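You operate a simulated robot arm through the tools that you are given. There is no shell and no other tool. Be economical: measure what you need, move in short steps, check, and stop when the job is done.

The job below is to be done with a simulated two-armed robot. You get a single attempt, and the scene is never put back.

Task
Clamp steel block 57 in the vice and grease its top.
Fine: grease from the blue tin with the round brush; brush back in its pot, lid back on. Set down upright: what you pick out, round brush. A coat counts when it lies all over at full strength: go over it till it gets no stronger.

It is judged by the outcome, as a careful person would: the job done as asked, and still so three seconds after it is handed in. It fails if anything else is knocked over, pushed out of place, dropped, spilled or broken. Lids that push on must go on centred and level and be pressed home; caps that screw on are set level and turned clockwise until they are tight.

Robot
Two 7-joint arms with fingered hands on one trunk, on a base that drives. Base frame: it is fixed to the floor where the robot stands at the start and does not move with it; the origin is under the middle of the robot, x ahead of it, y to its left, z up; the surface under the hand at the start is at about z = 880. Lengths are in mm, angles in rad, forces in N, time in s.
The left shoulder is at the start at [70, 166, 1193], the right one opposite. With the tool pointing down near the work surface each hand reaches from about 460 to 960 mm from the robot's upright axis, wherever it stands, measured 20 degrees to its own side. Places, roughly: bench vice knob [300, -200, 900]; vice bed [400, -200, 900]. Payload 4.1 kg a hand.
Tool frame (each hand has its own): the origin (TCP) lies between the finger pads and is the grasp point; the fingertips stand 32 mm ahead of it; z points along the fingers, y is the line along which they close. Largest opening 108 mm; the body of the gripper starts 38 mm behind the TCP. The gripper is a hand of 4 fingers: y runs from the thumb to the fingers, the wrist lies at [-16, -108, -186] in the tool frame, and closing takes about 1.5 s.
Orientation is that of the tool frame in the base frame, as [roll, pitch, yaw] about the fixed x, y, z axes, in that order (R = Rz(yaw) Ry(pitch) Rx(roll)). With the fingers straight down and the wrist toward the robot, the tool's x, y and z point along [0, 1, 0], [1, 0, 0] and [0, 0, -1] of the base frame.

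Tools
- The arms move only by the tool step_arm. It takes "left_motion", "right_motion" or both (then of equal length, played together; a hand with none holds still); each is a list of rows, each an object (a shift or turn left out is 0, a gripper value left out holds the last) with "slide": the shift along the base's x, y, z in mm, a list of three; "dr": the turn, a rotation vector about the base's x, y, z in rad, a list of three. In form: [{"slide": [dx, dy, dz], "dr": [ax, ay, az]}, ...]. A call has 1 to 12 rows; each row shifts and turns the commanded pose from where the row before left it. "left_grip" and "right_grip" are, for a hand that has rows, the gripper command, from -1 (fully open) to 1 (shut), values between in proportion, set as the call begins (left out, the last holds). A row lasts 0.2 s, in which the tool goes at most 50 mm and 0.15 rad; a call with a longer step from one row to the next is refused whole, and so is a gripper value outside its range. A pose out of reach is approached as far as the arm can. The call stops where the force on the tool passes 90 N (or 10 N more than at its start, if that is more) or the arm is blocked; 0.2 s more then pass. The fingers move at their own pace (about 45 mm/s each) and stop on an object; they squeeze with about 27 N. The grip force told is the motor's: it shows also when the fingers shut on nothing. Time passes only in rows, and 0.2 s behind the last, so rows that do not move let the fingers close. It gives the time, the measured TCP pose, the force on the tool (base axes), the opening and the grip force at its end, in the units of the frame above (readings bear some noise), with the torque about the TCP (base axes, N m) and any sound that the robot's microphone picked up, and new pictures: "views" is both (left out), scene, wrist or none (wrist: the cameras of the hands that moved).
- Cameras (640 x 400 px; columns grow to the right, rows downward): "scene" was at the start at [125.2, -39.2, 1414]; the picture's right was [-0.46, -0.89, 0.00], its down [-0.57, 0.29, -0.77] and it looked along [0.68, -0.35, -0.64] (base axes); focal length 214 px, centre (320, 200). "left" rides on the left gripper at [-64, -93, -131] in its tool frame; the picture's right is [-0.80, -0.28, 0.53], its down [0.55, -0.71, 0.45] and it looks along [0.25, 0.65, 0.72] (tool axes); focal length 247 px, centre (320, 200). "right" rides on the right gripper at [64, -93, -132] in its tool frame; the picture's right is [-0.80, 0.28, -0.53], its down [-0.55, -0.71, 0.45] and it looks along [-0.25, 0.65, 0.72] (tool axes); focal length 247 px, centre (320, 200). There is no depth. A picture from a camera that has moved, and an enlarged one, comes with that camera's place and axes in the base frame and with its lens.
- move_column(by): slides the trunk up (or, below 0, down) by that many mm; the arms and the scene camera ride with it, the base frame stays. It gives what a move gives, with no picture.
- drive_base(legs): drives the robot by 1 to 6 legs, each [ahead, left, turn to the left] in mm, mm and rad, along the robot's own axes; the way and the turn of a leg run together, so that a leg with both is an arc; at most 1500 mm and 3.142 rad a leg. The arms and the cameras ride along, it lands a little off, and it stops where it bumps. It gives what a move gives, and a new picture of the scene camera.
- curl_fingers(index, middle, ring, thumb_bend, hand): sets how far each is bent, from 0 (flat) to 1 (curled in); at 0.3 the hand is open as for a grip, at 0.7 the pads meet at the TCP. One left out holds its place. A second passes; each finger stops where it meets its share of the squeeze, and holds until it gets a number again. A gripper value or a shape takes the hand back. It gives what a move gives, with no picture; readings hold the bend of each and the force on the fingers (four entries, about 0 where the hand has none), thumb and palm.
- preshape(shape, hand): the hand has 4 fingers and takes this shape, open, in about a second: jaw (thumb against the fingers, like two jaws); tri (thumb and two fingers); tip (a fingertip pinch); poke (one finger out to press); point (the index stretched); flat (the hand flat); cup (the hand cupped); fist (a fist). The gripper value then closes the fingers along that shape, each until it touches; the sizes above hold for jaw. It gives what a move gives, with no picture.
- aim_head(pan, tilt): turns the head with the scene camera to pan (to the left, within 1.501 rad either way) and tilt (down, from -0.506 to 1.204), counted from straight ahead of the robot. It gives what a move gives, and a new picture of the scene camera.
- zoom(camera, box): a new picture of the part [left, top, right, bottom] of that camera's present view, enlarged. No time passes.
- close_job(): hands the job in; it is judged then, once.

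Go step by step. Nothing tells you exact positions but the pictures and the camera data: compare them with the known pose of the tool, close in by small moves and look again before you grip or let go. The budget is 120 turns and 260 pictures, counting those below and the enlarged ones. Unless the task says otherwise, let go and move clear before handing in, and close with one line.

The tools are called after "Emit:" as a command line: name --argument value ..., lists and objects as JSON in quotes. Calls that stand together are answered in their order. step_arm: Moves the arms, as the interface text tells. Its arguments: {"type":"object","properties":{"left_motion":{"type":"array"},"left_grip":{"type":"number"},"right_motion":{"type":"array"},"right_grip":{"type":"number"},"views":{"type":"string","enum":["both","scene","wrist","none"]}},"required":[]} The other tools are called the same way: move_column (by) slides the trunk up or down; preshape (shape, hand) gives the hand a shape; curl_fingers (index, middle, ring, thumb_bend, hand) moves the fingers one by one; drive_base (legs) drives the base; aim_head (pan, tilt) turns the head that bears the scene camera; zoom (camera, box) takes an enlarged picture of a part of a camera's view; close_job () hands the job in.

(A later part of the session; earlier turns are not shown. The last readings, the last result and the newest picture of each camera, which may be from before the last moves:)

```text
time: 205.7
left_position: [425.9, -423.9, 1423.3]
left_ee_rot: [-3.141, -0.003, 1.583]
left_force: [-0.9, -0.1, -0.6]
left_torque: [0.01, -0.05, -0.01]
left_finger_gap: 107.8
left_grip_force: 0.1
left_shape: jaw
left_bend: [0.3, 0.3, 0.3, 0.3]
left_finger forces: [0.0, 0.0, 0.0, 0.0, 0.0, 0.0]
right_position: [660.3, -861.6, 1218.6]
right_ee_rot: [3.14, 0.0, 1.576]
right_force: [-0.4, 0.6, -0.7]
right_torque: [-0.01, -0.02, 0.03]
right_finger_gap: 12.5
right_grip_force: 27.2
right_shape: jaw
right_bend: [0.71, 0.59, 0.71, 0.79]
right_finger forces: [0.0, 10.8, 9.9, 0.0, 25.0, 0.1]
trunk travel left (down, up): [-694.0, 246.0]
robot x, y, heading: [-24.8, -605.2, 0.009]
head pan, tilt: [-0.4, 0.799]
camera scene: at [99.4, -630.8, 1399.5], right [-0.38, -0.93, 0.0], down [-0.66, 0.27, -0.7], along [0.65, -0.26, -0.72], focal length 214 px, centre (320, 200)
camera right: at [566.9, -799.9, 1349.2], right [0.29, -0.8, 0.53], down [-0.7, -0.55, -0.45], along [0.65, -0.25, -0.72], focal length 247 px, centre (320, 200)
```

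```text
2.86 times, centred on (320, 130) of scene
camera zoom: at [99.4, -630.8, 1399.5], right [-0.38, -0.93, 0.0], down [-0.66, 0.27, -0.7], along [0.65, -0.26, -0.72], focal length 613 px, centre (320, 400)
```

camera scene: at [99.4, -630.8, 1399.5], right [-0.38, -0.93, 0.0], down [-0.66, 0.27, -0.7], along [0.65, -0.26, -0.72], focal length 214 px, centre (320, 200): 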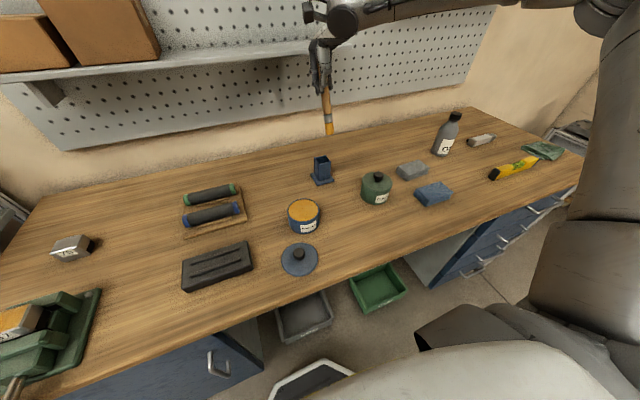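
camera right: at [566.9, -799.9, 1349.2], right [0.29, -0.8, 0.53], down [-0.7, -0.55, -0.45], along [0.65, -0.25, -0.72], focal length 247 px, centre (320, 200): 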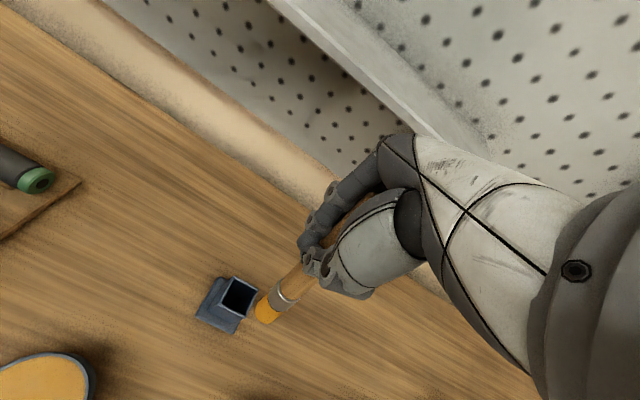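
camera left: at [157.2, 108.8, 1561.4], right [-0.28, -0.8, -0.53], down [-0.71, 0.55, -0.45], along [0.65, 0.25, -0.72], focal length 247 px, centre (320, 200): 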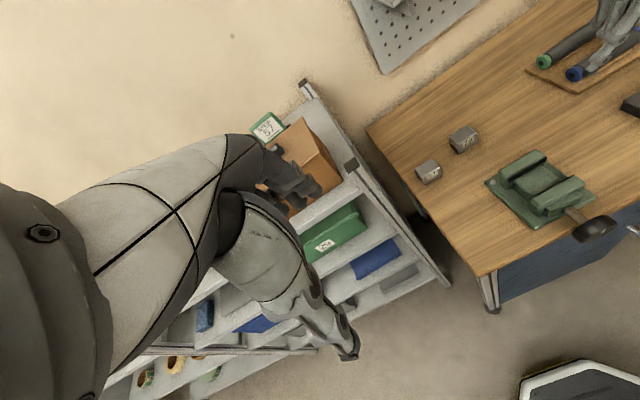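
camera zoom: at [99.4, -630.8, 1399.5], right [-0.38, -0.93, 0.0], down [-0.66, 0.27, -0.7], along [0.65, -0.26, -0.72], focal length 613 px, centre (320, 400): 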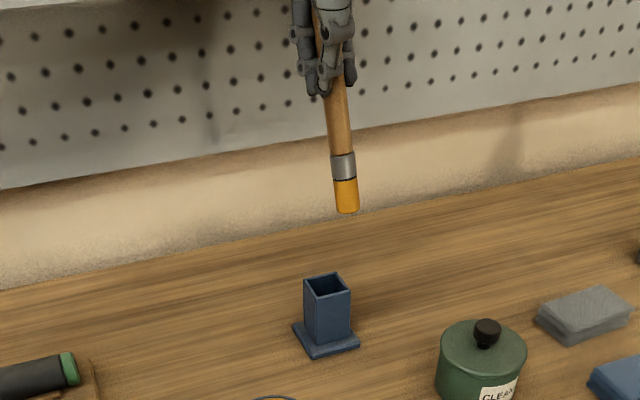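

The brush has tilted about 13° in the grip. I rotate the hand to make the brush vertical and recheck its tip against the pot at (667,-872).

Emit:
step_arm --right_motion '[{"slide": [3, 1, 0], "dr": [0.025, -0.1, 0]}, {"slide": [3, 1, 0], "dr": [0.025, -0.1, 0]}, {}]' --views "none"

Emit:
zoom --camera "right" --box '[150, 150, 390, 390]'

Emit:
zoom --camera "scene" --box '[260, 60, 380, 180]'

```text
time: 206.5
left_position: [427.7, -422.8, 1423.1]
left_ee_rot: [3.141, -0.002, 1.583]
left_force: [0.2, -0.6, -0.3]
left_torque: [-0.02, 0.02, -0.02]
left_finger_gap: 107.7
left_grip_force: 0.0
left_shape: jaw
left_bend: [0.3, 0.3, 0.3, 0.3]
left_finger forces: [0.0, 0.0, 0.0, 0.0, 0.0, 0.0]
right_position: [667.1, -859.0, 1217.5]
right_ee_rot: [2.938, -0.049, 1.582]
right_force: [0.3, -0.2, 0.0]
right_torque: [0.06, 0.04, 0.0]
right_finger_gap: 12.8
right_grip_force: 26.2
right_shape: jaw
right_bend: [0.71, 0.59, 0.71, 0.79]
right_finger forces: [0.0, 10.5, 9.5, 0.0, 24.6, 0.1]
trunk travel left (down, up): [-694.0, 246.0]
robot x, y, heading: [-22.4, -598.2, 0.013]
head pan, tilt: [-0.4, 0.799]
```

```text
1.67 times, centred on (270, 270) of right
camera zoom: at [549.6, -803.0, 1330.6], right [0.18, -0.82, 0.54], down [-0.6, -0.53, -0.61], along [0.78, -0.21, -0.59], focal length 412 px, centre (403, 83)
```

zoom: 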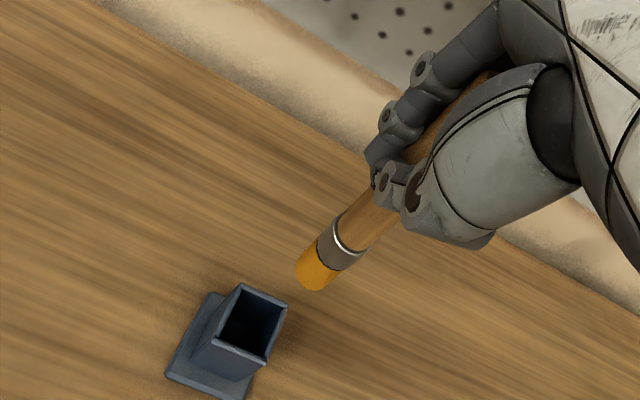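

```text
3.33 times, centred on (320, 120) of scene
camera zoom: at [101.0, -630.5, 1399.3], right [-0.38, -0.93, 0.0], down [-0.66, 0.27, -0.7], along [0.65, -0.26, -0.72], focal length 715 px, centre (320, 467)
```

zoom: 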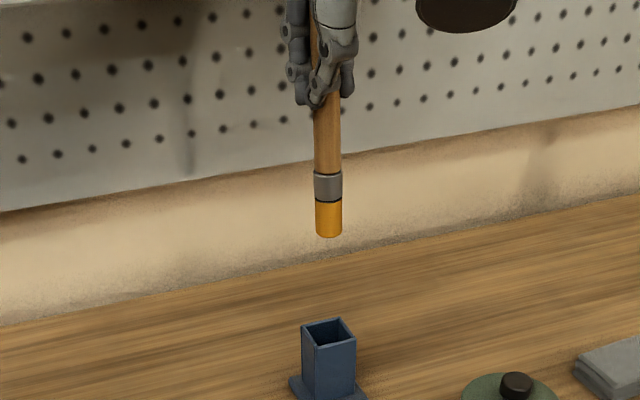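

The brush is vertical and its tip is over the pot. I lower with the trunk to just above the rim.

Emit:
step_arm --right_motion '[{"slide": [2, 0, 0]}, {}]' --views "none"

Emit:
move_column --by -100

Emit:
zoom --camera "right" --box '[200, 200, 320, 340]'

Emit:
zoom --camera "scene" --box '[280, 60, 360, 160]'

```text
time: 207.1
left_position: [427.6, -423.6, 1423.6]
left_ee_rot: [-3.141, -0.002, 1.582]
left_force: [0.2, -0.3, 0.9]
left_torque: [0.01, -0.02, 0.01]
left_finger_gap: 107.9
left_grip_force: 0.0
left_shape: jaw
left_bend: [0.3, 0.3, 0.3, 0.3]
left_finger forces: [0.0, 0.0, 0.0, 0.0, 0.1, 0.1]
right_position: [668.2, -860.5, 1216.7]
right_ee_rot: [2.942, -0.05, 1.58]
right_force: [-0.3, -0.1, -1.1]
right_torque: [0.0, 0.02, 0.03]
right_finger_gap: 12.8
right_grip_force: 27.8
right_shape: jaw
right_bend: [0.71, 0.59, 0.71, 0.79]
right_finger forces: [0.0, 10.6, 9.5, 0.0, 24.7, 0.0]
trunk travel left (down, up): [-694.0, 246.0]
robot x, y, heading: [-24.2, -604.6, 0.013]
head pan, tilt: [-0.4, 0.799]
```

```text
time: 208.4
left_position: [426.2, -424.7, 1323.6]
left_ee_rot: [3.141, -0.002, 1.582]
left_force: [0.2, -0.1, 0.1]
left_torque: [-0.01, 0.01, -0.02]
left_finger_gap: 107.7
left_grip_force: 0.1
left_shape: jaw
left_bend: [0.3, 0.3, 0.3, 0.3]
left_finger forces: [0.0, 0.0, 0.0, 0.0, 0.0, 0.0]
right_position: [667.3, -860.0, 1118.0]
right_ee_rot: [2.94, -0.048, 1.581]
right_force: [0.3, 0.6, -1.9]
right_torque: [0.02, -0.01, -0.01]
right_finger_gap: 12.6
right_grip_force: 26.7
right_shape: jaw
right_bend: [0.71, 0.59, 0.71, 0.79]
right_finger forces: [0.1, 10.6, 9.4, 0.0, 24.7, 0.1]
trunk travel left (down, up): [-594.0, 346.0]
robot x, y, heading: [-26.1, -601.7, 0.011]
head pan, tilt: [-0.4, 0.799]
```

```text
2.86 times, centred on (260, 270) of right
camera zoom: at [550.7, -803.6, 1231.4], right [0.18, -0.82, 0.54], down [-0.6, -0.53, -0.61], along [0.78, -0.21, -0.59], focal length 706 px, centre (491, 0)
```

zoom: 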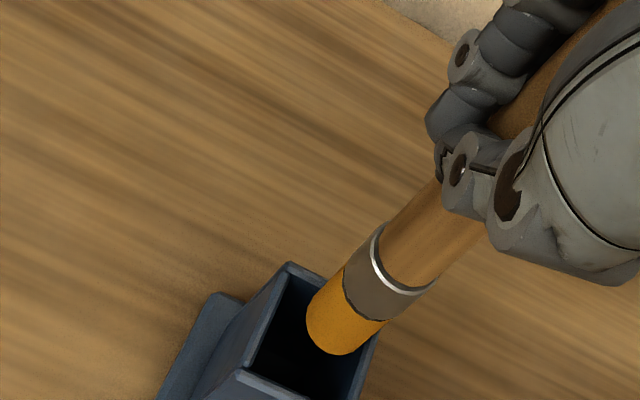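

```text
4.00 times, centred on (320, 110) of scene
camera zoom: at [100.0, -630.9, 1299.5], right [-0.38, -0.93, 0.0], down [-0.66, 0.27, -0.7], along [0.65, -0.26, -0.72], focal length 858 px, centre (320, 560)
```

zoom: 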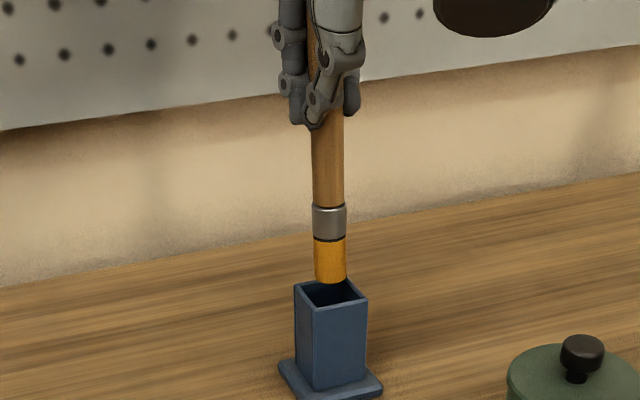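

Emit:
move_column --by -35

Emit:
zoom --camera "scene" --box '[280, 50, 360, 150]'

Emit:
zoom --camera "right" --box '[200, 200, 320, 340]'

```text
time: 209.2
left_position: [427.1, -423.6, 1289.4]
left_ee_rot: [-3.14, 0.001, 1.584]
left_force: [0.3, 0.2, 0.1]
left_torque: [-0.01, 0.0, -0.01]
left_finger_gap: 107.6
left_grip_force: 0.0
left_shape: jaw
left_bend: [0.3, 0.3, 0.3, 0.3]
left_finger forces: [0.0, 0.1, 0.0, 0.0, 0.0, 0.0]
right_position: [667.8, -858.5, 1082.2]
right_ee_rot: [2.94, -0.05, 1.583]
right_force: [-0.2, 0.7, -0.8]
right_torque: [0.0, 0.0, 0.04]
right_finger_gap: 12.7
right_grip_force: 27.0
right_shape: jaw
right_bend: [0.71, 0.59, 0.71, 0.79]
right_finger forces: [0.0, 10.5, 9.5, 0.0, 24.6, 0.1]
trunk travel left (down, up): [-559.0, 381.0]
robot x, y, heading: [-17.8, -600.3, 0.017]
head pan, tilt: [-0.4, 0.799]
```

```text
4.00 times, centred on (320, 100) of scene
camera zoom: at [99.9, -630.9, 1264.4], right [-0.38, -0.93, 0.0], down [-0.66, 0.27, -0.7], along [0.65, -0.26, -0.72], focal length 858 px, centre (320, 600)
```

zoom: 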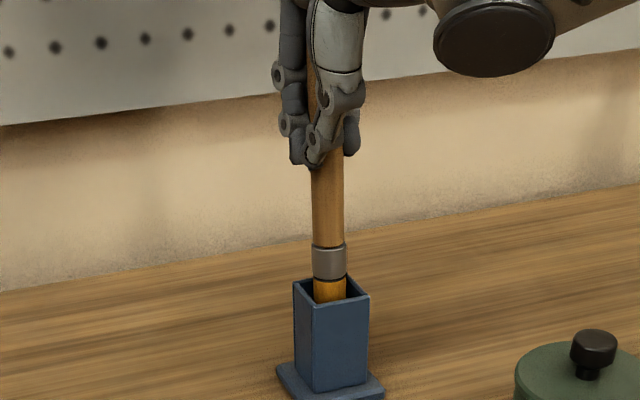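

```text
2.86 times, centred on (260, 270) of right
camera zoom: at [550.6, -803.6, 1196.4], right [0.18, -0.82, 0.54], down [-0.6, -0.53, -0.61], along [0.78, -0.21, -0.59], focal length 706 px, centre (491, 0)
```

zoom: 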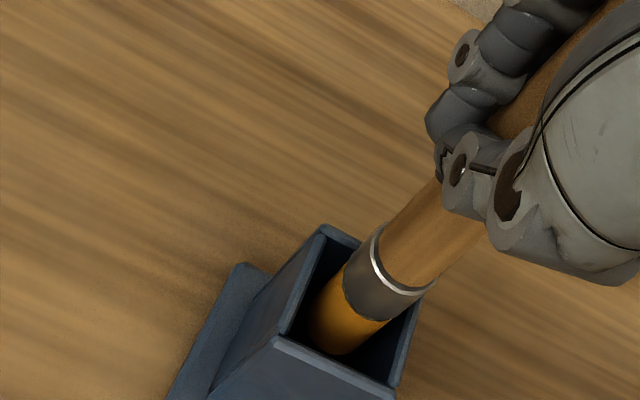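

The brush is inside the pot with clearance. I lower toward the pot floor in stages.

Emit:
move_column --by -35

Emit:
move_column --by -8

Emit:
zoom --camera "scene" --box '[280, 30, 360, 130]'

```text
time: 210.0
left_position: [426.3, -424.1, 1253.7]
left_ee_rot: [3.141, 0.0, 1.582]
left_force: [0.6, 0.7, -0.2]
left_torque: [0.01, 0.03, 0.0]
left_finger_gap: 107.7
left_grip_force: 0.0
left_shape: jaw
left_bend: [0.3, 0.3, 0.3, 0.3]
left_finger forces: [0.1, 0.0, 0.0, 0.0, 0.0, 0.0]
right_position: [667.9, -859.1, 1048.3]
right_ee_rot: [2.94, -0.05, 1.581]
right_force: [0.1, 0.2, -1.1]
right_torque: [-0.01, 0.04, -0.02]
right_finger_gap: 12.6
right_grip_force: 27.0
right_shape: jaw
right_bend: [0.71, 0.59, 0.71, 0.79]
right_finger forces: [0.2, 10.6, 9.8, 0.1, 25.1, 0.0]
trunk travel left (down, up): [-524.0, 416.0]
robot x, y, heading: [-25.8, -600.5, 0.013]
head pan, tilt: [-0.4, 0.799]
```

```text
time: 210.6
left_position: [426.4, -423.3, 1244.6]
left_ee_rot: [3.139, -0.002, 1.584]
left_force: [0.4, -0.1, -0.2]
left_torque: [0.01, 0.03, -0.01]
left_finger_gap: 107.6
left_grip_force: 0.1
left_shape: jaw
left_bend: [0.3, 0.3, 0.3, 0.3]
left_finger forces: [0.0, 0.1, 0.1, 0.1, 0.0, 0.0]
right_position: [668.8, -860.3, 1039.3]
right_ee_rot: [2.941, -0.05, 1.582]
right_force: [-1.2, -0.9, -0.3]
right_torque: [0.02, 0.04, -0.02]
right_finger_gap: 12.7
right_grip_force: 26.9
right_shape: jaw
right_bend: [0.71, 0.59, 0.71, 0.79]
right_finger forces: [0.3, 10.6, 10.0, 0.0, 25.1, 0.0]
trunk travel left (down, up): [-516.0, 424.0]
robot x, y, heading: [-28.4, -603.0, 0.009]
head pan, tilt: [-0.4, 0.799]
```

```text
4.00 times, centred on (320, 80) of scene
camera zoom: at [100.0, -630.9, 1221.4], right [-0.38, -0.93, 0.0], down [-0.66, 0.27, -0.7], along [0.65, -0.26, -0.72], focal length 858 px, centre (320, 680)
```

zoom: 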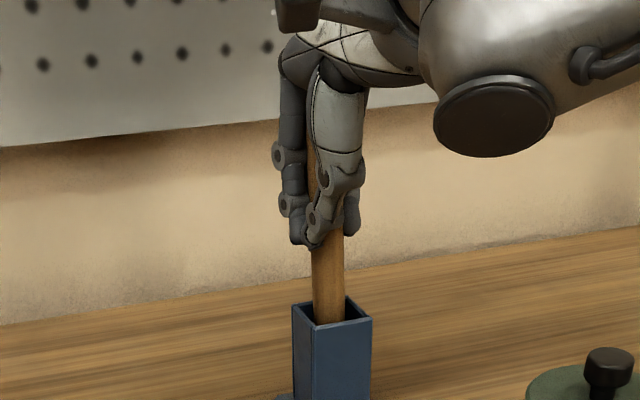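

Emit:
move_column --by -5

Emit:
move_column --by -4

```text
time: 211.1
left_position: [425.4, -423.4, 1240.3]
left_ee_rot: [3.142, -0.001, 1.582]
left_force: [-0.5, 0.1, 1.0]
left_torque: [0.0, -0.03, 0.01]
left_finger_gap: 107.5
left_grip_force: 0.2
left_shape: jaw
left_bend: [0.3, 0.3, 0.3, 0.3]
left_finger forces: [0.0, 0.0, 0.0, 0.1, 0.0, 0.0]
right_position: [667.7, -859.2, 1036.4]
right_ee_rot: [2.939, -0.051, 1.58]
right_force: [0.1, 0.1, 5.6]
right_torque: [-0.07, -0.01, -0.03]
right_finger_gap: 12.7
right_grip_force: 27.1
right_shape: jaw
right_bend: [0.71, 0.59, 0.71, 0.79]
right_finger forces: [0.2, 10.5, 10.9, 0.0, 26.5, 0.0]
trunk travel left (down, up): [-511.0, 429.0]
robot x, y, heading: [-26.9, -599.6, 0.007]
head pan, tilt: [-0.4, 0.799]
```

```text
time: 211.6
left_position: [424.2, -422.8, 1237.5]
left_ee_rot: [3.139, 0.0, 1.583]
left_force: [-0.2, 0.0, -0.4]
left_torque: [-0.03, -0.01, 0.01]
left_finger_gap: 107.9
left_grip_force: 0.1
left_shape: jaw
left_bend: [0.3, 0.3, 0.3, 0.3]
left_finger forces: [0.0, 0.0, 0.1, 0.0, 0.0, 0.0]
right_position: [667.1, -858.2, 1035.8]
right_ee_rot: [2.933, -0.049, 1.582]
right_force: [-1.3, -0.6, 19.0]
right_torque: [-0.19, -0.17, -0.04]
right_finger_gap: 13.0
right_grip_force: 27.3
right_shape: jaw
right_bend: [0.71, 0.59, 0.71, 0.8]
right_finger forces: [0.4, 11.5, 12.6, 0.0, 30.1, 0.1]
trunk travel left (down, up): [-507.0, 433.0]
robot x, y, heading: [-21.7, -599.0, 0.012]
head pan, tilt: [-0.4, 0.799]
```

The brush stands on the pot floor. I ease off, open slowly and retract.

Emit:
move_column --by 3

Emit:
step_arm --right_grip -1 --right_motion '[{}, {}, {}, {}, {}, {}, {}, {}]' --views "none"

Emit:
zoom --camera "scene" --box '[270, 20, 370, 140]'

Emit:
zoom --camera "right" --box '[200, 150, 400, 350]'

```text
time: 212.2
left_position: [424.7, -423.1, 1239.5]
left_ee_rot: [3.14, 0.0, 1.583]
left_force: [1.1, 0.2, 0.2]
left_torque: [-0.01, -0.03, -0.02]
left_finger_gap: 107.6
left_grip_force: 0.1
left_shape: jaw
left_bend: [0.3, 0.3, 0.3, 0.3]
left_finger forces: [0.0, 0.0, 0.0, 0.0, 0.1, 0.0]
right_position: [666.4, -859.3, 1034.4]
right_ee_rot: [2.941, -0.05, 1.58]
right_force: [-1.4, -0.4, 11.4]
right_torque: [-0.1, -0.13, 0.05]
right_finger_gap: 13.3
right_grip_force: 27.6
right_shape: jaw
right_bend: [0.71, 0.59, 0.71, 0.8]
right_finger forces: [0.1, 11.5, 11.4, 0.0, 28.4, 0.0]
trunk travel left (down, up): [-510.0, 430.0]
robot x, y, heading: [-23.6, -598.9, 0.015]
head pan, tilt: [-0.4, 0.799]
```

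```text
time: 213.9
left_position: [425.6, -424.2, 1240.0]
left_ee_rot: [-3.14, -0.001, 1.583]
left_force: [-0.4, 0.0, 0.5]
left_torque: [-0.02, 0.0, -0.06]
left_finger_gap: 107.6
left_grip_force: 0.2
left_shape: jaw
left_bend: [0.3, 0.3, 0.3, 0.3]
left_finger forces: [0.0, 0.0, 0.1, 0.1, 0.1, 0.0]
right_position: [668.6, -860.9, 1035.1]
right_ee_rot: [2.939, -0.05, 1.579]
right_force: [-0.3, -0.1, -0.5]
right_torque: [-0.01, -0.01, -0.02]
right_finger_gap: 107.4
right_grip_force: 0.0
right_shape: jaw
right_bend: [0.3, 0.3, 0.3, 0.3]
right_finger forces: [0.0, 0.0, 0.1, 0.1, 0.0, 0.1]
trunk travel left (down, up): [-510.0, 430.0]
robot x, y, heading: [-24.8, -604.0, 0.012]
head pan, tilt: [-0.4, 0.799]
```

```text
3.33 times, centred on (320, 80) of scene
camera zoom: at [100.2, -630.9, 1215.4], right [-0.38, -0.93, 0.0], down [-0.66, 0.27, -0.7], along [0.65, -0.26, -0.72], focal length 715 px, centre (320, 600)
```

zoom: 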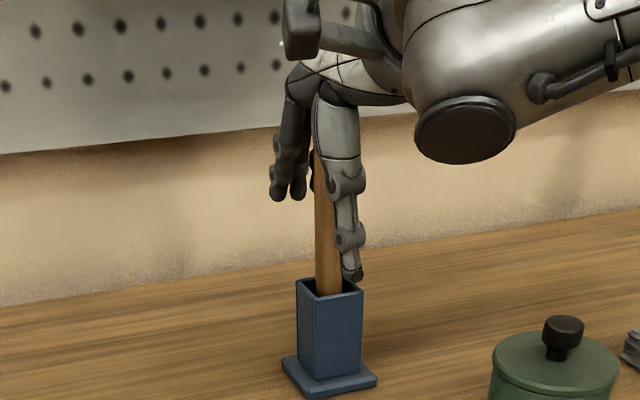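

```text
2.00 times, centred on (300, 250) of right
camera zoom: at [550.9, -803.6, 1147.2], right [0.18, -0.82, 0.54], down [-0.6, -0.53, -0.61], along [0.78, -0.21, -0.59], focal length 494 px, centre (360, 100)
```

zoom: 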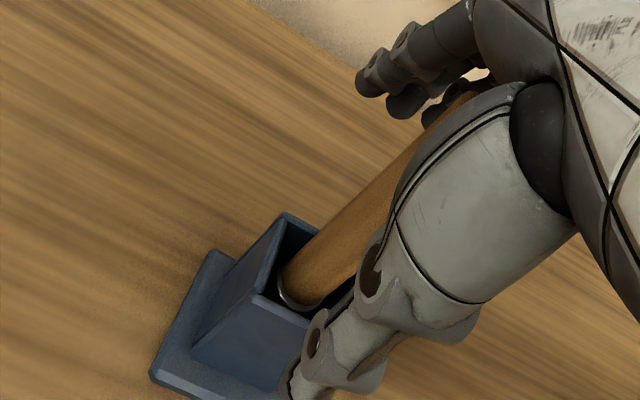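

Emit:
move_column --by 130

Emit:
zoom --camera "scene" --box '[260, 60, 380, 200]'

```text
time: 215.5
left_position: [426.9, -424.2, 1369.1]
left_ee_rot: [-3.14, -0.001, 1.584]
left_force: [-0.3, 0.3, 0.0]
left_torque: [0.0, 0.0, -0.03]
left_finger_gap: 107.7
left_grip_force: 0.2
left_shape: jaw
left_bend: [0.3, 0.3, 0.3, 0.3]
left_finger forces: [0.0, 0.1, 0.0, 0.1, 0.0, 0.0]
right_position: [668.1, -858.8, 1164.2]
right_ee_rot: [2.94, -0.05, 1.582]
right_force: [0.6, -0.2, -0.6]
right_torque: [-0.02, 0.0, -0.01]
right_finger_gap: 107.6
right_grip_force: 0.0
right_shape: jaw
right_bend: [0.3, 0.3, 0.3, 0.3]
right_finger forces: [0.0, 0.0, 0.1, 0.0, 0.0, 0.1]
trunk travel left (down, up): [-640.0, 300.0]
robot x, y, heading: [-24.6, -602.6, 0.017]
head pan, tilt: [-0.4, 0.799]
```

```text
2.86 times, centred on (320, 130) of scene
camera zoom: at [100.4, -630.9, 1345.3], right [-0.38, -0.93, 0.0], down [-0.66, 0.27, -0.7], along [0.65, -0.26, -0.72], focal length 613 px, centre (320, 400)
```

zoom: 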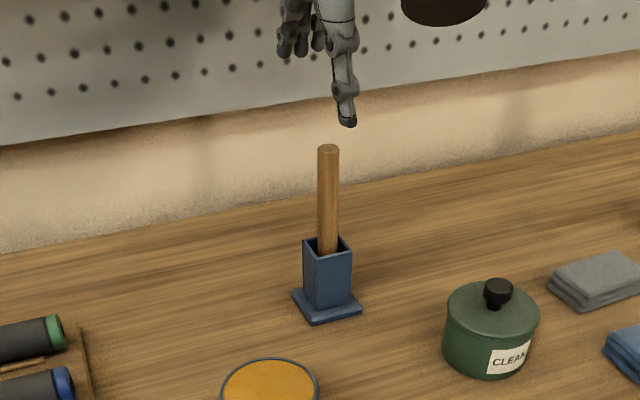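

The brush is back, upright in its pot. Now the lid: I straighten the hand and return to the lid-handling stance.

Emit:
step_arm --right_motion '[{"slide": [0, 0, 10], "dr": [-0.025, 0.1, 0]}, {"slide": [-25, 14, 0], "dr": [-0.025, 0.1, 0]}, {"slide": [-25, 14, 0]}, {"slide": [-25, 14, 0]}, {"slide": [-25, 14, 0]}, {"slide": [-25, 14, 0]}, {"slide": [-26, 15, 0]}, {}]' --views "none"

Emit:
drive_base --legs '[[-134, 92, 0]]'

Emit:
move_column --by -122

Emit:
zoom --camera "scene" --box '[240, 80, 400, 220]'

Emit:
zoom --camera "right" --box '[150, 150, 400, 400]'

```text
time: 217.3
left_position: [426.5, -423.8, 1370.2]
left_ee_rot: [-3.141, -0.003, 1.582]
left_force: [0.8, -0.4, 0.1]
left_torque: [-0.02, -0.01, -0.03]
left_finger_gap: 107.7
left_grip_force: 0.1
left_shape: jaw
left_bend: [0.3, 0.3, 0.3, 0.3]
left_finger forces: [0.0, 0.0, 0.1, 0.1, 0.0, 0.0]
right_position: [518.5, -774.8, 1173.3]
right_ee_rot: [3.141, 0.0, 1.577]
right_force: [0.0, -0.6, -0.2]
right_torque: [-0.03, 0.02, 0.02]
right_finger_gap: 107.6
right_grip_force: 0.1
right_shape: jaw
right_bend: [0.3, 0.3, 0.3, 0.3]
right_finger forces: [0.0, 0.0, 0.1, 0.1, 0.0, 0.0]
trunk travel left (down, up): [-640.0, 300.0]
robot x, y, heading: [-22.9, -602.3, 0.013]
head pan, tilt: [-0.4, 0.799]
```

```text
time: 218.8
left_position: [287.4, -336.1, 1368.8]
left_ee_rot: [-3.139, -0.001, 1.579]
left_force: [0.6, 0.5, -0.8]
left_torque: [0.0, -0.02, 0.01]
left_finger_gap: 107.8
left_grip_force: 0.1
left_shape: jaw
left_bend: [0.3, 0.3, 0.3, 0.3]
left_finger forces: [0.1, 0.0, 0.1, 0.0, 0.0, 0.0]
right_position: [379.2, -685.5, 1171.9]
right_ee_rot: [-3.141, -0.002, 1.574]
right_force: [-0.8, 0.1, -0.1]
right_torque: [0.02, 0.01, 0.04]
right_finger_gap: 107.7
right_grip_force: 0.1
right_shape: jaw
right_bend: [0.3, 0.3, 0.3, 0.3]
right_finger forces: [0.1, 0.1, 0.0, 0.0, 0.0, 0.0]
trunk travel left (down, up): [-640.0, 300.0]
robot x, y, heading: [-162.4, -512.6, 0.014]
head pan, tilt: [-0.4, 0.799]
camera scene: at [-39.0, -542.2, 1345.3], right [-0.38, -0.93, 0.0], down [-0.66, 0.27, -0.7], along [0.64, -0.26, -0.72], focal length 214 px, centre (320, 200)
```

scene: 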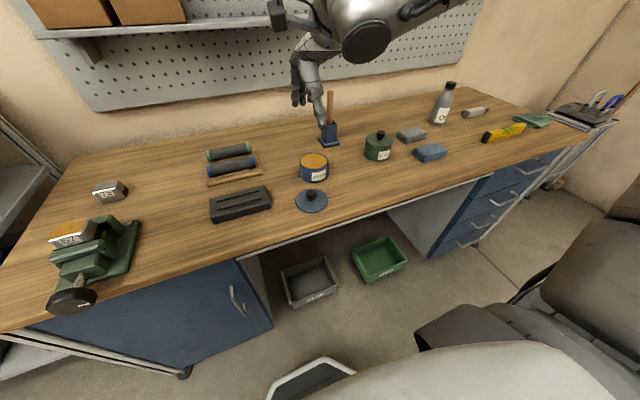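

```text
time: 220.3
left_position: [287.2, -334.8, 1248.0]
left_ee_rot: [3.141, -0.002, 1.58]
left_force: [0.1, 0.4, 0.4]
left_torque: [-0.01, -0.03, -0.03]
left_finger_gap: 107.7
left_grip_force: 0.0
left_shape: jaw
left_bend: [0.3, 0.3, 0.3, 0.3]
left_finger forces: [0.0, 0.0, 0.1, 0.0, 0.0, 0.1]
right_position: [378.2, -686.6, 1052.3]
right_ee_rot: [3.14, 0.0, 1.573]
right_force: [-0.3, -0.4, 0.2]
right_torque: [-0.04, -0.03, 0.04]
right_finger_gap: 107.8
right_grip_force: 0.0
right_shape: jaw
right_bend: [0.3, 0.3, 0.3, 0.3]
right_finger forces: [0.0, 0.0, 0.1, 0.0, 0.0, 0.1]
trunk travel left (down, up): [-518.0, 422.0]
robot x, y, heading: [-165.8, -509.3, 0.007]
head pan, tilt: [-0.4, 0.799]
```

```text
2.86 times, centred on (320, 150) of scene
camera zoom: at [-40.0, -541.6, 1223.5], right [-0.38, -0.93, 0.0], down [-0.66, 0.27, -0.7], along [0.64, -0.26, -0.72], focal length 613 px, centre (320, 343)
```

zoom: 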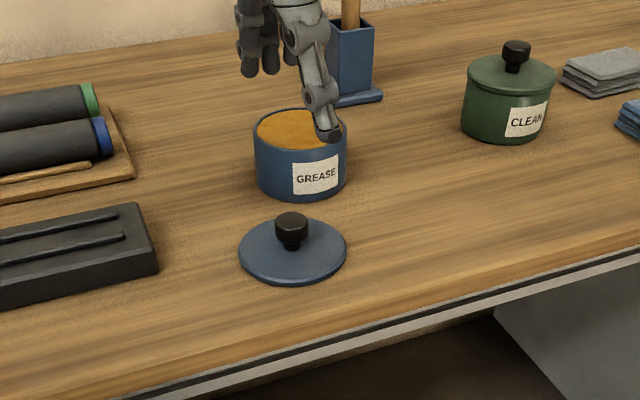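

```text
1.60 times, centred on (275, 275) of right
camera zoom: at [285.3, -623.9, 1183.0], right [0.28, -0.8, 0.53], down [-0.7, -0.55, -0.45], along [0.65, -0.25, -0.72], focal length 395 px, centre (392, 80)
```

zoom: 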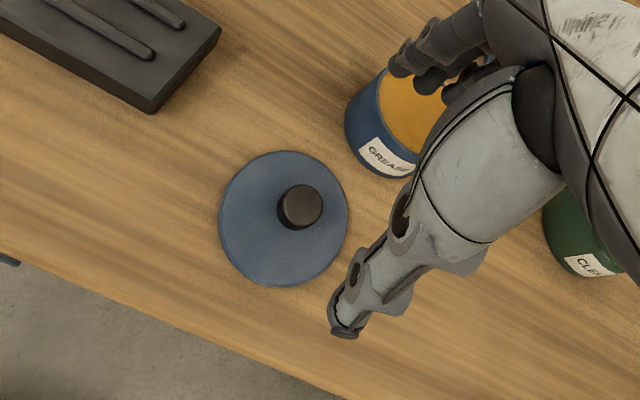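

The lid is where I left it, with its knob at (384,-689). I descend to the same grip pose and close.

Emit:
step_arm --right_motion '[{"slide": [3, 3, -20]}, {"slide": [2, 2, -25]}, {"slide": [0, 0, -25]}, {"slide": [0, 0, -25]}, {"slide": [0, 0, -15]}, {"slide": [0, 0, -9]}, {}]' --views "none"

Emit:
zoom --camera "scene" --box '[270, 120, 370, 200]'

Emit:
zoom --camera "right" --box '[150, 150, 400, 400]'

```text
time: 221.9
left_position: [287.3, -334.9, 1247.0]
left_ee_rot: [-3.141, -0.003, 1.58]
left_force: [0.5, 1.0, -0.4]
left_torque: [0.0, 0.01, 0.03]
left_finger_gap: 107.7
left_grip_force: 0.0
left_shape: jaw
left_bend: [0.3, 0.3, 0.3, 0.3]
left_finger forces: [0.0, 0.0, 0.1, 0.0, 0.1, 0.0]
right_position: [381.2, -679.6, 931.3]
right_ee_rot: [3.141, 0.0, 1.572]
right_force: [0.7, -0.2, 0.7]
right_torque: [0.0, 0.0, 0.0]
right_finger_gap: 107.7
right_grip_force: 0.0
right_shape: jaw
right_bend: [0.3, 0.3, 0.3, 0.3]
right_finger forces: [0.1, 0.0, 0.1, 0.1, 0.0, 0.0]
trunk travel left (down, up): [-518.0, 422.0]
robot x, y, heading: [-161.7, -509.6, 0.012]
head pan, tilt: [-0.4, 0.799]
```

```text
5.00 times, centred on (320, 160) of scene
camera zoom: at [-40.0, -541.5, 1223.4], right [-0.38, -0.93, 0.0], down [-0.66, 0.27, -0.7], along [0.64, -0.26, -0.72], focal length 1072 px, centre (320, 400)
```

zoom: 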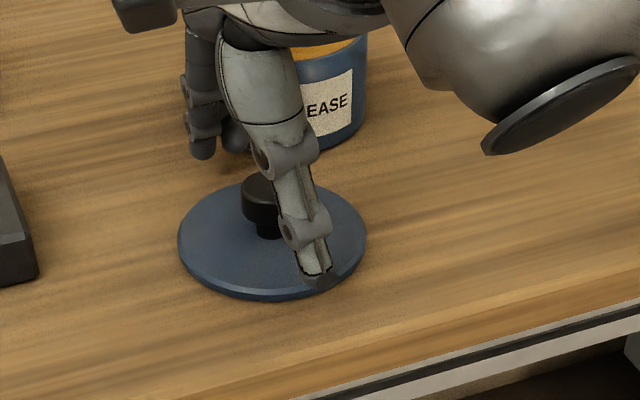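

```text
1.60 times, centred on (275, 275) of right
camera zoom: at [289.3, -618.0, 1063.5], right [0.28, -0.8, 0.53], down [-0.7, -0.55, -0.45], along [0.65, -0.25, -0.72], focal length 395 px, centre (392, 80)
```

zoom: 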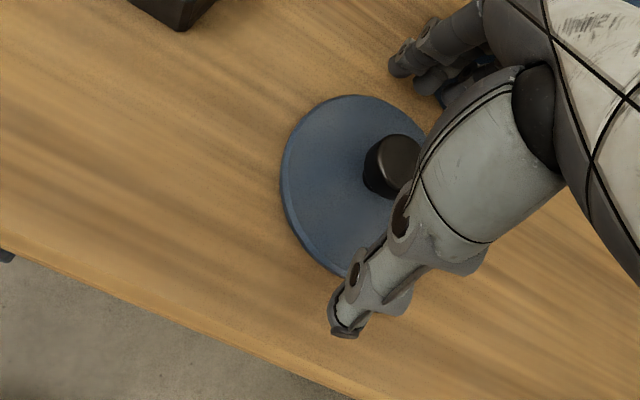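

Emit:
step_arm --right_motion '[{"slide": [2.5, -2.2, 1.5]}, {}]' --views "none"

Emit:
step_arm --right_grip 1 --right_motion '[{}, {}, {}, {}, {}, {}, {}, {}, {}, {}]' --views "none"

Emit:
step_arm --right_motion '[{"slide": [0, 0, 5]}, {"slide": [0, 0, 10]}, {"slide": [0, 0, 20]}, {"slide": [0, 0, 25]}, {"slide": [0, 0, 25]}, {}]' --views "none"

Emit:
zoom --camera "scene" --box '[260, 80, 380, 180]'

Emit:
zoom --camera "right" --box '[150, 150, 400, 400]'

```text
time: 222.5
left_position: [288.3, -335.6, 1247.3]
left_ee_rot: [3.141, -0.002, 1.578]
left_force: [-0.1, 1.1, 0.1]
left_torque: [0.02, 0.0, 0.0]
left_finger_gap: 107.6
left_grip_force: 0.1
left_shape: jaw
left_bend: [0.3, 0.3, 0.3, 0.3]
left_finger forces: [0.0, 0.0, 0.1, 0.0, 0.1, 0.0]
right_position: [384.9, -684.2, 935.0]
right_ee_rot: [3.139, 0.0, 1.574]
right_force: [0.6, 0.1, 0.2]
right_torque: [-0.03, 0.04, -0.01]
right_finger_gap: 107.5
right_grip_force: 0.1
right_shape: jaw
right_bend: [0.3, 0.3, 0.3, 0.3]
right_finger forces: [0.1, 0.0, 0.0, 0.1, 0.0, 0.0]
trunk travel left (down, up): [-518.0, 422.0]
robot x, y, heading: [-167.8, -509.4, 0.011]
head pan, tilt: [-0.4, 0.799]
```

```text
time: 224.7
left_position: [286.8, -335.7, 1247.0]
left_ee_rot: [3.142, -0.001, 1.579]
left_force: [0.1, 1.0, 0.6]
left_torque: [0.01, 0.01, -0.02]
left_finger_gap: 107.7
left_grip_force: 0.0
left_shape: jaw
left_bend: [0.3, 0.3, 0.3, 0.3]
left_finger forces: [0.1, 0.0, 0.1, 0.0, 0.1, 0.0]
right_position: [384.5, -682.7, 933.4]
right_ee_rot: [3.141, 0.0, 1.573]
right_force: [-0.1, 0.9, 0.4]
right_torque: [-0.01, -0.05, 0.02]
right_finger_gap: 19.7
right_grip_force: 26.7
right_shape: jaw
right_bend: [0.72, 0.57, 0.67, 0.75]
right_finger forces: [12.0, 8.8, 0.0, 0.0, 21.5, 0.0]
trunk travel left (down, up): [-518.0, 422.0]
robot x, y, heading: [-161.1, -513.8, 0.008]
head pan, tilt: [-0.4, 0.799]
```

```text
time: 226.1
left_position: [288.0, -335.4, 1246.7]
left_ee_rot: [3.141, -0.002, 1.581]
left_force: [0.2, 0.3, 0.3]
left_torque: [0.01, 0.04, -0.01]
left_finger_gap: 107.6
left_grip_force: 0.1
left_shape: jaw
left_bend: [0.3, 0.3, 0.3, 0.3]
left_finger forces: [0.0, 0.0, 0.1, 0.0, 0.0, 0.1]
right_position: [385.3, -684.2, 1019.6]
right_ee_rot: [-3.141, 0.0, 1.573]
right_force: [0.0, -0.4, -0.4]
right_torque: [-0.02, 0.05, -0.03]
right_finger_gap: 19.8
right_grip_force: 27.0
right_shape: jaw
right_bend: [0.72, 0.57, 0.67, 0.75]
right_finger forces: [12.3, 9.3, 0.0, 0.2, 21.4, 0.1]
trunk travel left (down, up): [-518.0, 422.0]
robot x, y, heading: [-164.6, -507.9, 0.012]
head pan, tilt: [-0.4, 0.799]
```

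```text
4.00 times, centred on (320, 130) of scene
camera zoom: at [-39.3, -541.8, 1223.3], right [-0.38, -0.93, 0.0], down [-0.66, 0.27, -0.7], along [0.64, -0.26, -0.72], focal length 858 px, centre (320, 480)
```

zoom: 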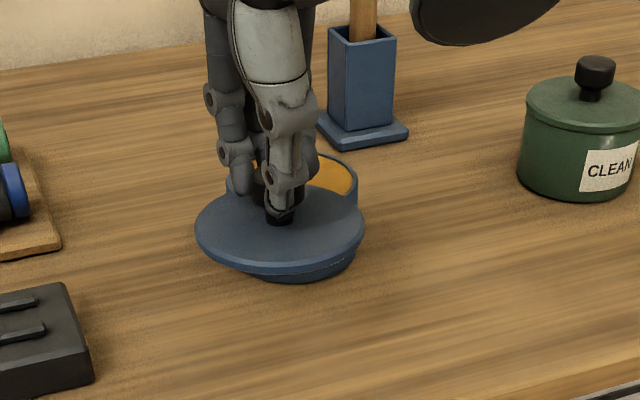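

```text
1.60 times, centred on (275, 275) of right
camera zoom: at [292.4, -622.1, 1151.2], right [0.28, -0.8, 0.53], down [-0.7, -0.55, -0.45], along [0.65, -0.25, -0.72], focal length 395 px, centre (392, 80)
```

zoom: 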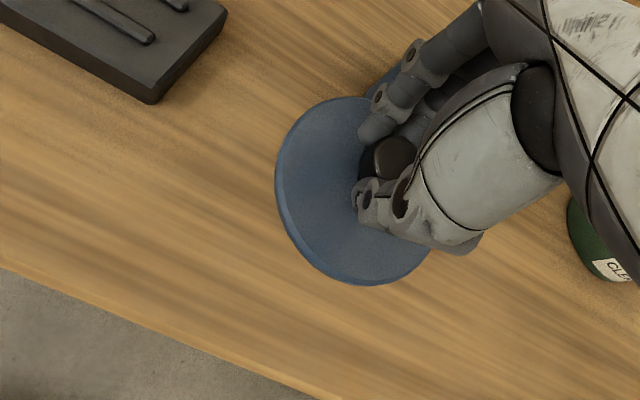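

The lid is lifted level. I carry it over the tin (seat TCP ≈ 504.6, -737.3).

Emit:
step_arm --right_motion '[{"slide": [0, 0, 25]}, {"slide": [24, -11, 0]}, {"slide": [24, -11, 0]}, {"slide": [24, -11, 0]}, {"slide": [24, -10, 0]}, {"slide": [23.3, -10.1, 0]}, {}, {}]' --views "none"

Emit:
zoom --camera "scene" --box '[260, 60, 380, 180]'

Emit:
zoom --camera "right" --box '[150, 150, 400, 400]'

```text
time: 227.9
left_position: [288.0, -335.3, 1247.6]
left_ee_rot: [3.141, 0.0, 1.581]
left_force: [0.0, 0.4, -0.6]
left_torque: [-0.04, 0.01, 0.01]
left_finger_gap: 108.0
left_grip_force: 0.1
left_shape: jaw
left_bend: [0.3, 0.3, 0.3, 0.3]
left_finger forces: [0.1, 0.0, 0.1, 0.0, 0.1, 0.0]
right_position: [506.0, -737.3, 1043.2]
right_ee_rot: [3.141, 0.001, 1.572]
right_force: [0.2, -0.1, -1.1]
right_torque: [0.02, -0.03, 0.01]
right_finger_gap: 19.8
right_grip_force: 27.2
right_shape: jaw
right_bend: [0.72, 0.57, 0.67, 0.75]
right_finger forces: [12.4, 9.6, 0.0, 0.1, 21.4, 0.0]
trunk travel left (down, up): [-518.0, 422.0]
robot x, y, heading: [-161.2, -508.7, 0.009]
head pan, tilt: [-0.4, 0.799]
```

```text
3.33 times, centred on (320, 120) of scene
camera zoom: at [-39.4, -541.7, 1223.3], right [-0.38, -0.93, 0.0], down [-0.66, 0.27, -0.7], along [0.64, -0.26, -0.72], focal length 715 px, centre (320, 467)
```

zoom: 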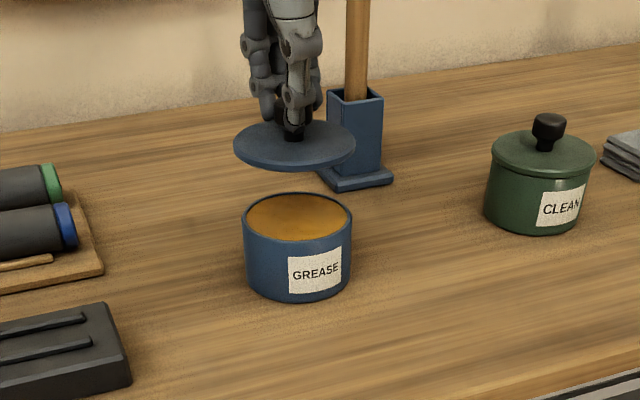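

```text
1.60 times, centred on (275, 275) of right
camera zoom: at [413.9, -674.9, 1174.2], right [0.28, -0.8, 0.53], down [-0.7, -0.55, -0.45], along [0.65, -0.25, -0.72], focal length 395 px, centre (392, 80)
```

zoom: 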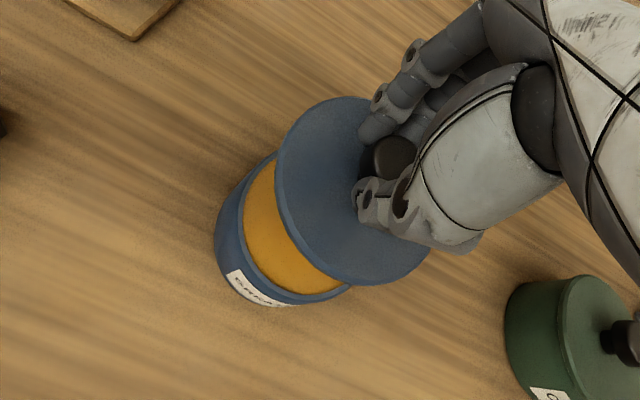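

Emit:
step_arm --right_motion '[{"slide": [-0.7, 0, -12]}, {"slide": [-0.7, 0, -12]}, {"slide": [0, 0, -10]}, {}]' --views "none"

Emit:
zoom --camera "scene" --box '[280, 90, 350, 160]'

Emit:
zoom --camera "right" --box '[190, 180, 350, 340]'

```text
time: 228.9
left_position: [286.4, -336.3, 1247.6]
left_ee_rot: [3.141, -0.002, 1.58]
left_force: [-0.5, -0.5, 0.9]
left_torque: [-0.01, 0.01, -0.01]
left_finger_gap: 107.7
left_grip_force: 0.0
left_shape: jaw
left_bend: [0.3, 0.3, 0.3, 0.3]
left_finger forces: [0.1, 0.0, 0.0, 0.1, 0.0, 0.0]
right_position: [503.1, -736.7, 1008.8]
right_ee_rot: [-3.141, 0.0, 1.573]
right_force: [-0.8, -0.2, -0.2]
right_torque: [0.01, -0.04, 0.0]
right_finger_gap: 19.9
right_grip_force: 27.0
right_shape: jaw
right_bend: [0.72, 0.57, 0.67, 0.75]
right_finger forces: [12.6, 9.5, 0.0, 0.1, 21.2, 0.0]
trunk travel left (down, up): [-518.0, 422.0]
robot x, y, heading: [-164.7, -510.4, 0.011]
head pan, tilt: [-0.4, 0.799]
```

```text
5.71 times, centred on (315, 125) of scene
camera zoom: at [-39.9, -541.5, 1223.4], right [-0.38, -0.93, 0.0], down [-0.66, 0.27, -0.7], along [0.64, -0.26, -0.72], focal length 1226 px, centre (349, 629)
```

zoom: 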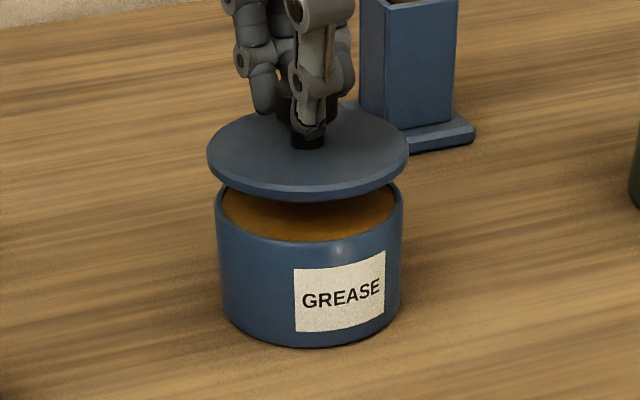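

```text
2.50 times, centred on (270, 260) of right
camera zoom: at [410.3, -674.3, 1139.6], right [0.28, -0.8, 0.53], down [-0.7, -0.55, -0.45], along [0.65, -0.25, -0.72], focal length 617 px, centre (445, 50)
```

zoom: 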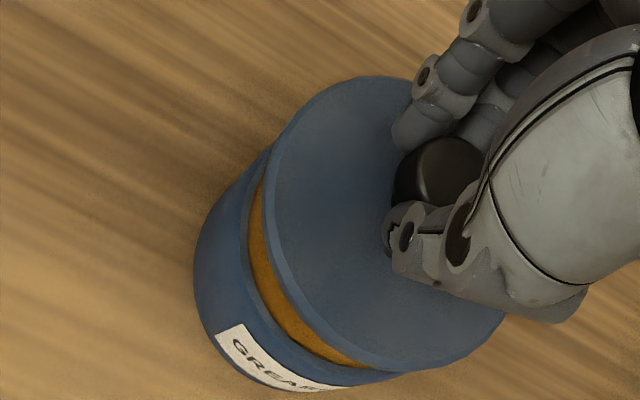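

The alignment looks within about 2 mm. I lower to near contact.

Emit:
step_arm --right_motion '[{"slide": [0.5, 0.7, -6]}, {"slide": [0, 0, -5]}, {}]' --views "none"

Emit:
step_arm --right_motion '[{"slide": [0, 0, -2]}, {"slide": [0, 0, -1]}, {}]' --views "none"

Emit:
zoom --camera "scene" --box '[280, 90, 350, 160]'

Emit:
zoom --camera "right" --box '[190, 180, 350, 340]'

```text
time: 229.7
left_position: [286.6, -335.6, 1249.2]
left_ee_rot: [3.141, 0.0, 1.579]
left_force: [0.1, -0.4, 0.7]
left_torque: [0.0, 0.0, -0.02]
left_finger_gap: 107.6
left_grip_force: 0.0
left_shape: jaw
left_bend: [0.3, 0.3, 0.3, 0.3]
left_finger forces: [0.0, 0.1, 0.1, 0.0, 0.1, 0.0]
right_position: [503.8, -735.7, 996.8]
right_ee_rot: [3.141, 0.0, 1.571]
right_force: [-0.5, -0.5, -0.2]
right_torque: [0.01, 0.0, -0.01]
right_finger_gap: 19.6
right_grip_force: 26.6
right_shape: jaw
right_bend: [0.72, 0.57, 0.67, 0.75]
right_finger forces: [12.5, 9.6, 0.0, 0.1, 21.2, 0.1]
trunk travel left (down, up): [-518.0, 422.0]
robot x, y, heading: [-163.9, -512.6, 0.012]
head pan, tilt: [-0.4, 0.799]
```

```text
time: 230.5
left_position: [287.3, -335.0, 1247.3]
left_ee_rot: [-3.141, 0.0, 1.581]
left_force: [0.5, 0.7, -0.2]
left_torque: [-0.01, -0.02, 0.01]
left_finger_gap: 107.4
left_grip_force: 0.0
left_shape: jaw
left_bend: [0.3, 0.3, 0.3, 0.3]
left_finger forces: [0.0, 0.1, 0.0, 0.0, 0.0, 0.1]
right_position: [504.1, -737.1, 995.0]
right_ee_rot: [-3.14, 0.001, 1.574]
right_force: [-0.5, 0.4, -0.6]
right_torque: [0.01, -0.02, -0.01]
right_finger_gap: 19.9
right_grip_force: 26.8
right_shape: jaw
right_bend: [0.72, 0.57, 0.67, 0.75]
right_finger forces: [12.4, 9.6, 0.0, 0.0, 21.2, 0.0]
trunk travel left (down, up): [-518.0, 422.0]
robot x, y, heading: [-164.0, -510.4, 0.011]
head pan, tilt: [-0.4, 0.799]
```

```text
5.71 times, centred on (315, 125) of scene
camera zoom: at [-39.8, -541.6, 1223.4], right [-0.38, -0.93, 0.0], down [-0.66, 0.27, -0.7], along [0.64, -0.26, -0.72], focal length 1226 px, centre (349, 629)
```

zoom: 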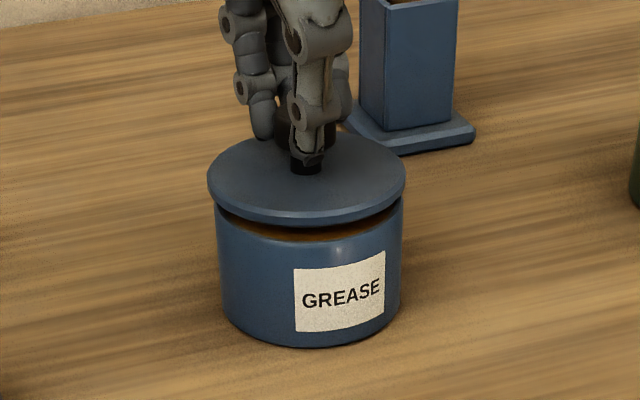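

```text
2.50 times, centred on (270, 260) of right
camera zoom: at [411.4, -673.7, 1126.6], right [0.28, -0.8, 0.53], down [-0.7, -0.55, -0.45], along [0.65, -0.25, -0.72], focal length 617 px, centre (445, 50)
```

zoom: 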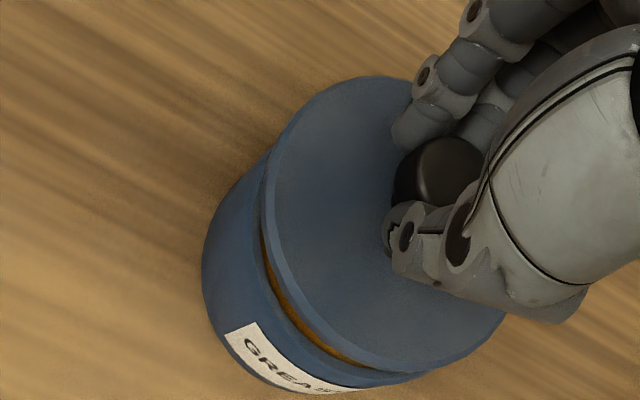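

Emit:
step_arm --right_motion '[{"slide": [0, 0, -1.5]}, {"slide": [0, 0, -1.5]}, {}]' --views "none"

Emit:
step_arm --right_motion '[{"slide": [0, 0, -1.5]}, {"slide": [0, 0, -1]}, {}]' --views "none"

Emit:
zoom --camera "scene" --box '[280, 90, 350, 160]'

```text
time: 231.3
left_position: [288.0, -335.9, 1246.6]
left_ee_rot: [-3.141, -0.001, 1.579]
left_force: [0.2, 0.5, 0.6]
left_torque: [-0.01, 0.0, -0.01]
left_finger_gap: 107.9
left_grip_force: 0.2
left_shape: jaw
left_bend: [0.3, 0.3, 0.3, 0.3]
left_finger forces: [0.1, 0.1, 0.1, 0.0, 0.0, 0.1]
right_position: [504.0, -737.3, 992.3]
right_ee_rot: [3.14, 0.001, 1.573]
right_force: [-0.1, -0.7, -0.1]
right_torque: [-0.04, -0.02, 0.03]
right_finger_gap: 19.7
right_grip_force: 27.1
right_shape: jaw
right_bend: [0.72, 0.57, 0.67, 0.75]
right_finger forces: [12.5, 9.5, 0.0, 0.0, 21.3, 0.1]
trunk travel left (down, up): [-518.0, 422.0]
robot x, y, heading: [-165.3, -510.6, 0.006]
head pan, tilt: [-0.4, 0.799]
```

```text
time: 232.1
left_position: [286.9, -335.9, 1248.5]
left_ee_rot: [-3.141, -0.002, 1.578]
left_force: [0.5, -0.2, -0.9]
left_torque: [0.03, -0.03, -0.01]
left_finger_gap: 107.7
left_grip_force: 0.1
left_shape: jaw
left_bend: [0.3, 0.3, 0.3, 0.3]
left_finger forces: [0.1, 0.1, 0.1, 0.0, 0.1, 0.1]
right_position: [503.9, -734.8, 989.8]
right_ee_rot: [3.141, 0.0, 1.572]
right_force: [-0.2, 0.9, -0.6]
right_torque: [-0.01, -0.03, 0.02]
right_finger_gap: 19.4
right_grip_force: 26.8
right_shape: jaw
right_bend: [0.72, 0.57, 0.67, 0.75]
right_finger forces: [12.5, 9.6, 0.0, 0.1, 21.3, 0.0]
trunk travel left (down, up): [-518.0, 422.0]
robot x, y, heading: [-164.7, -510.0, 0.01]
head pan, tilt: [-0.4, 0.799]
```

```text
5.71 times, centred on (315, 125) of scene
camera zoom: at [-39.8, -541.6, 1223.4], right [-0.38, -0.93, 0.0], down [-0.66, 0.27, -0.7], along [0.64, -0.26, -0.72], focal length 1226 px, centre (349, 629)
```

zoom: 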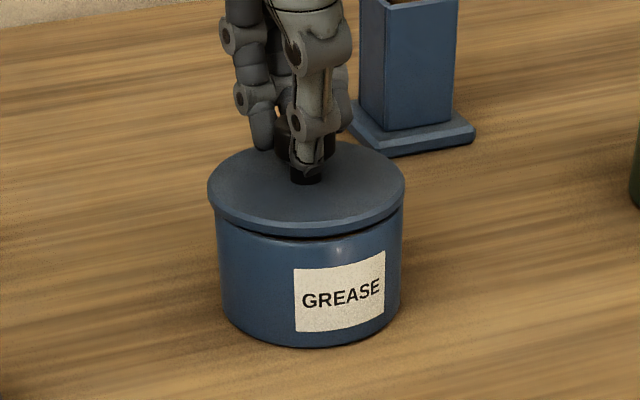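

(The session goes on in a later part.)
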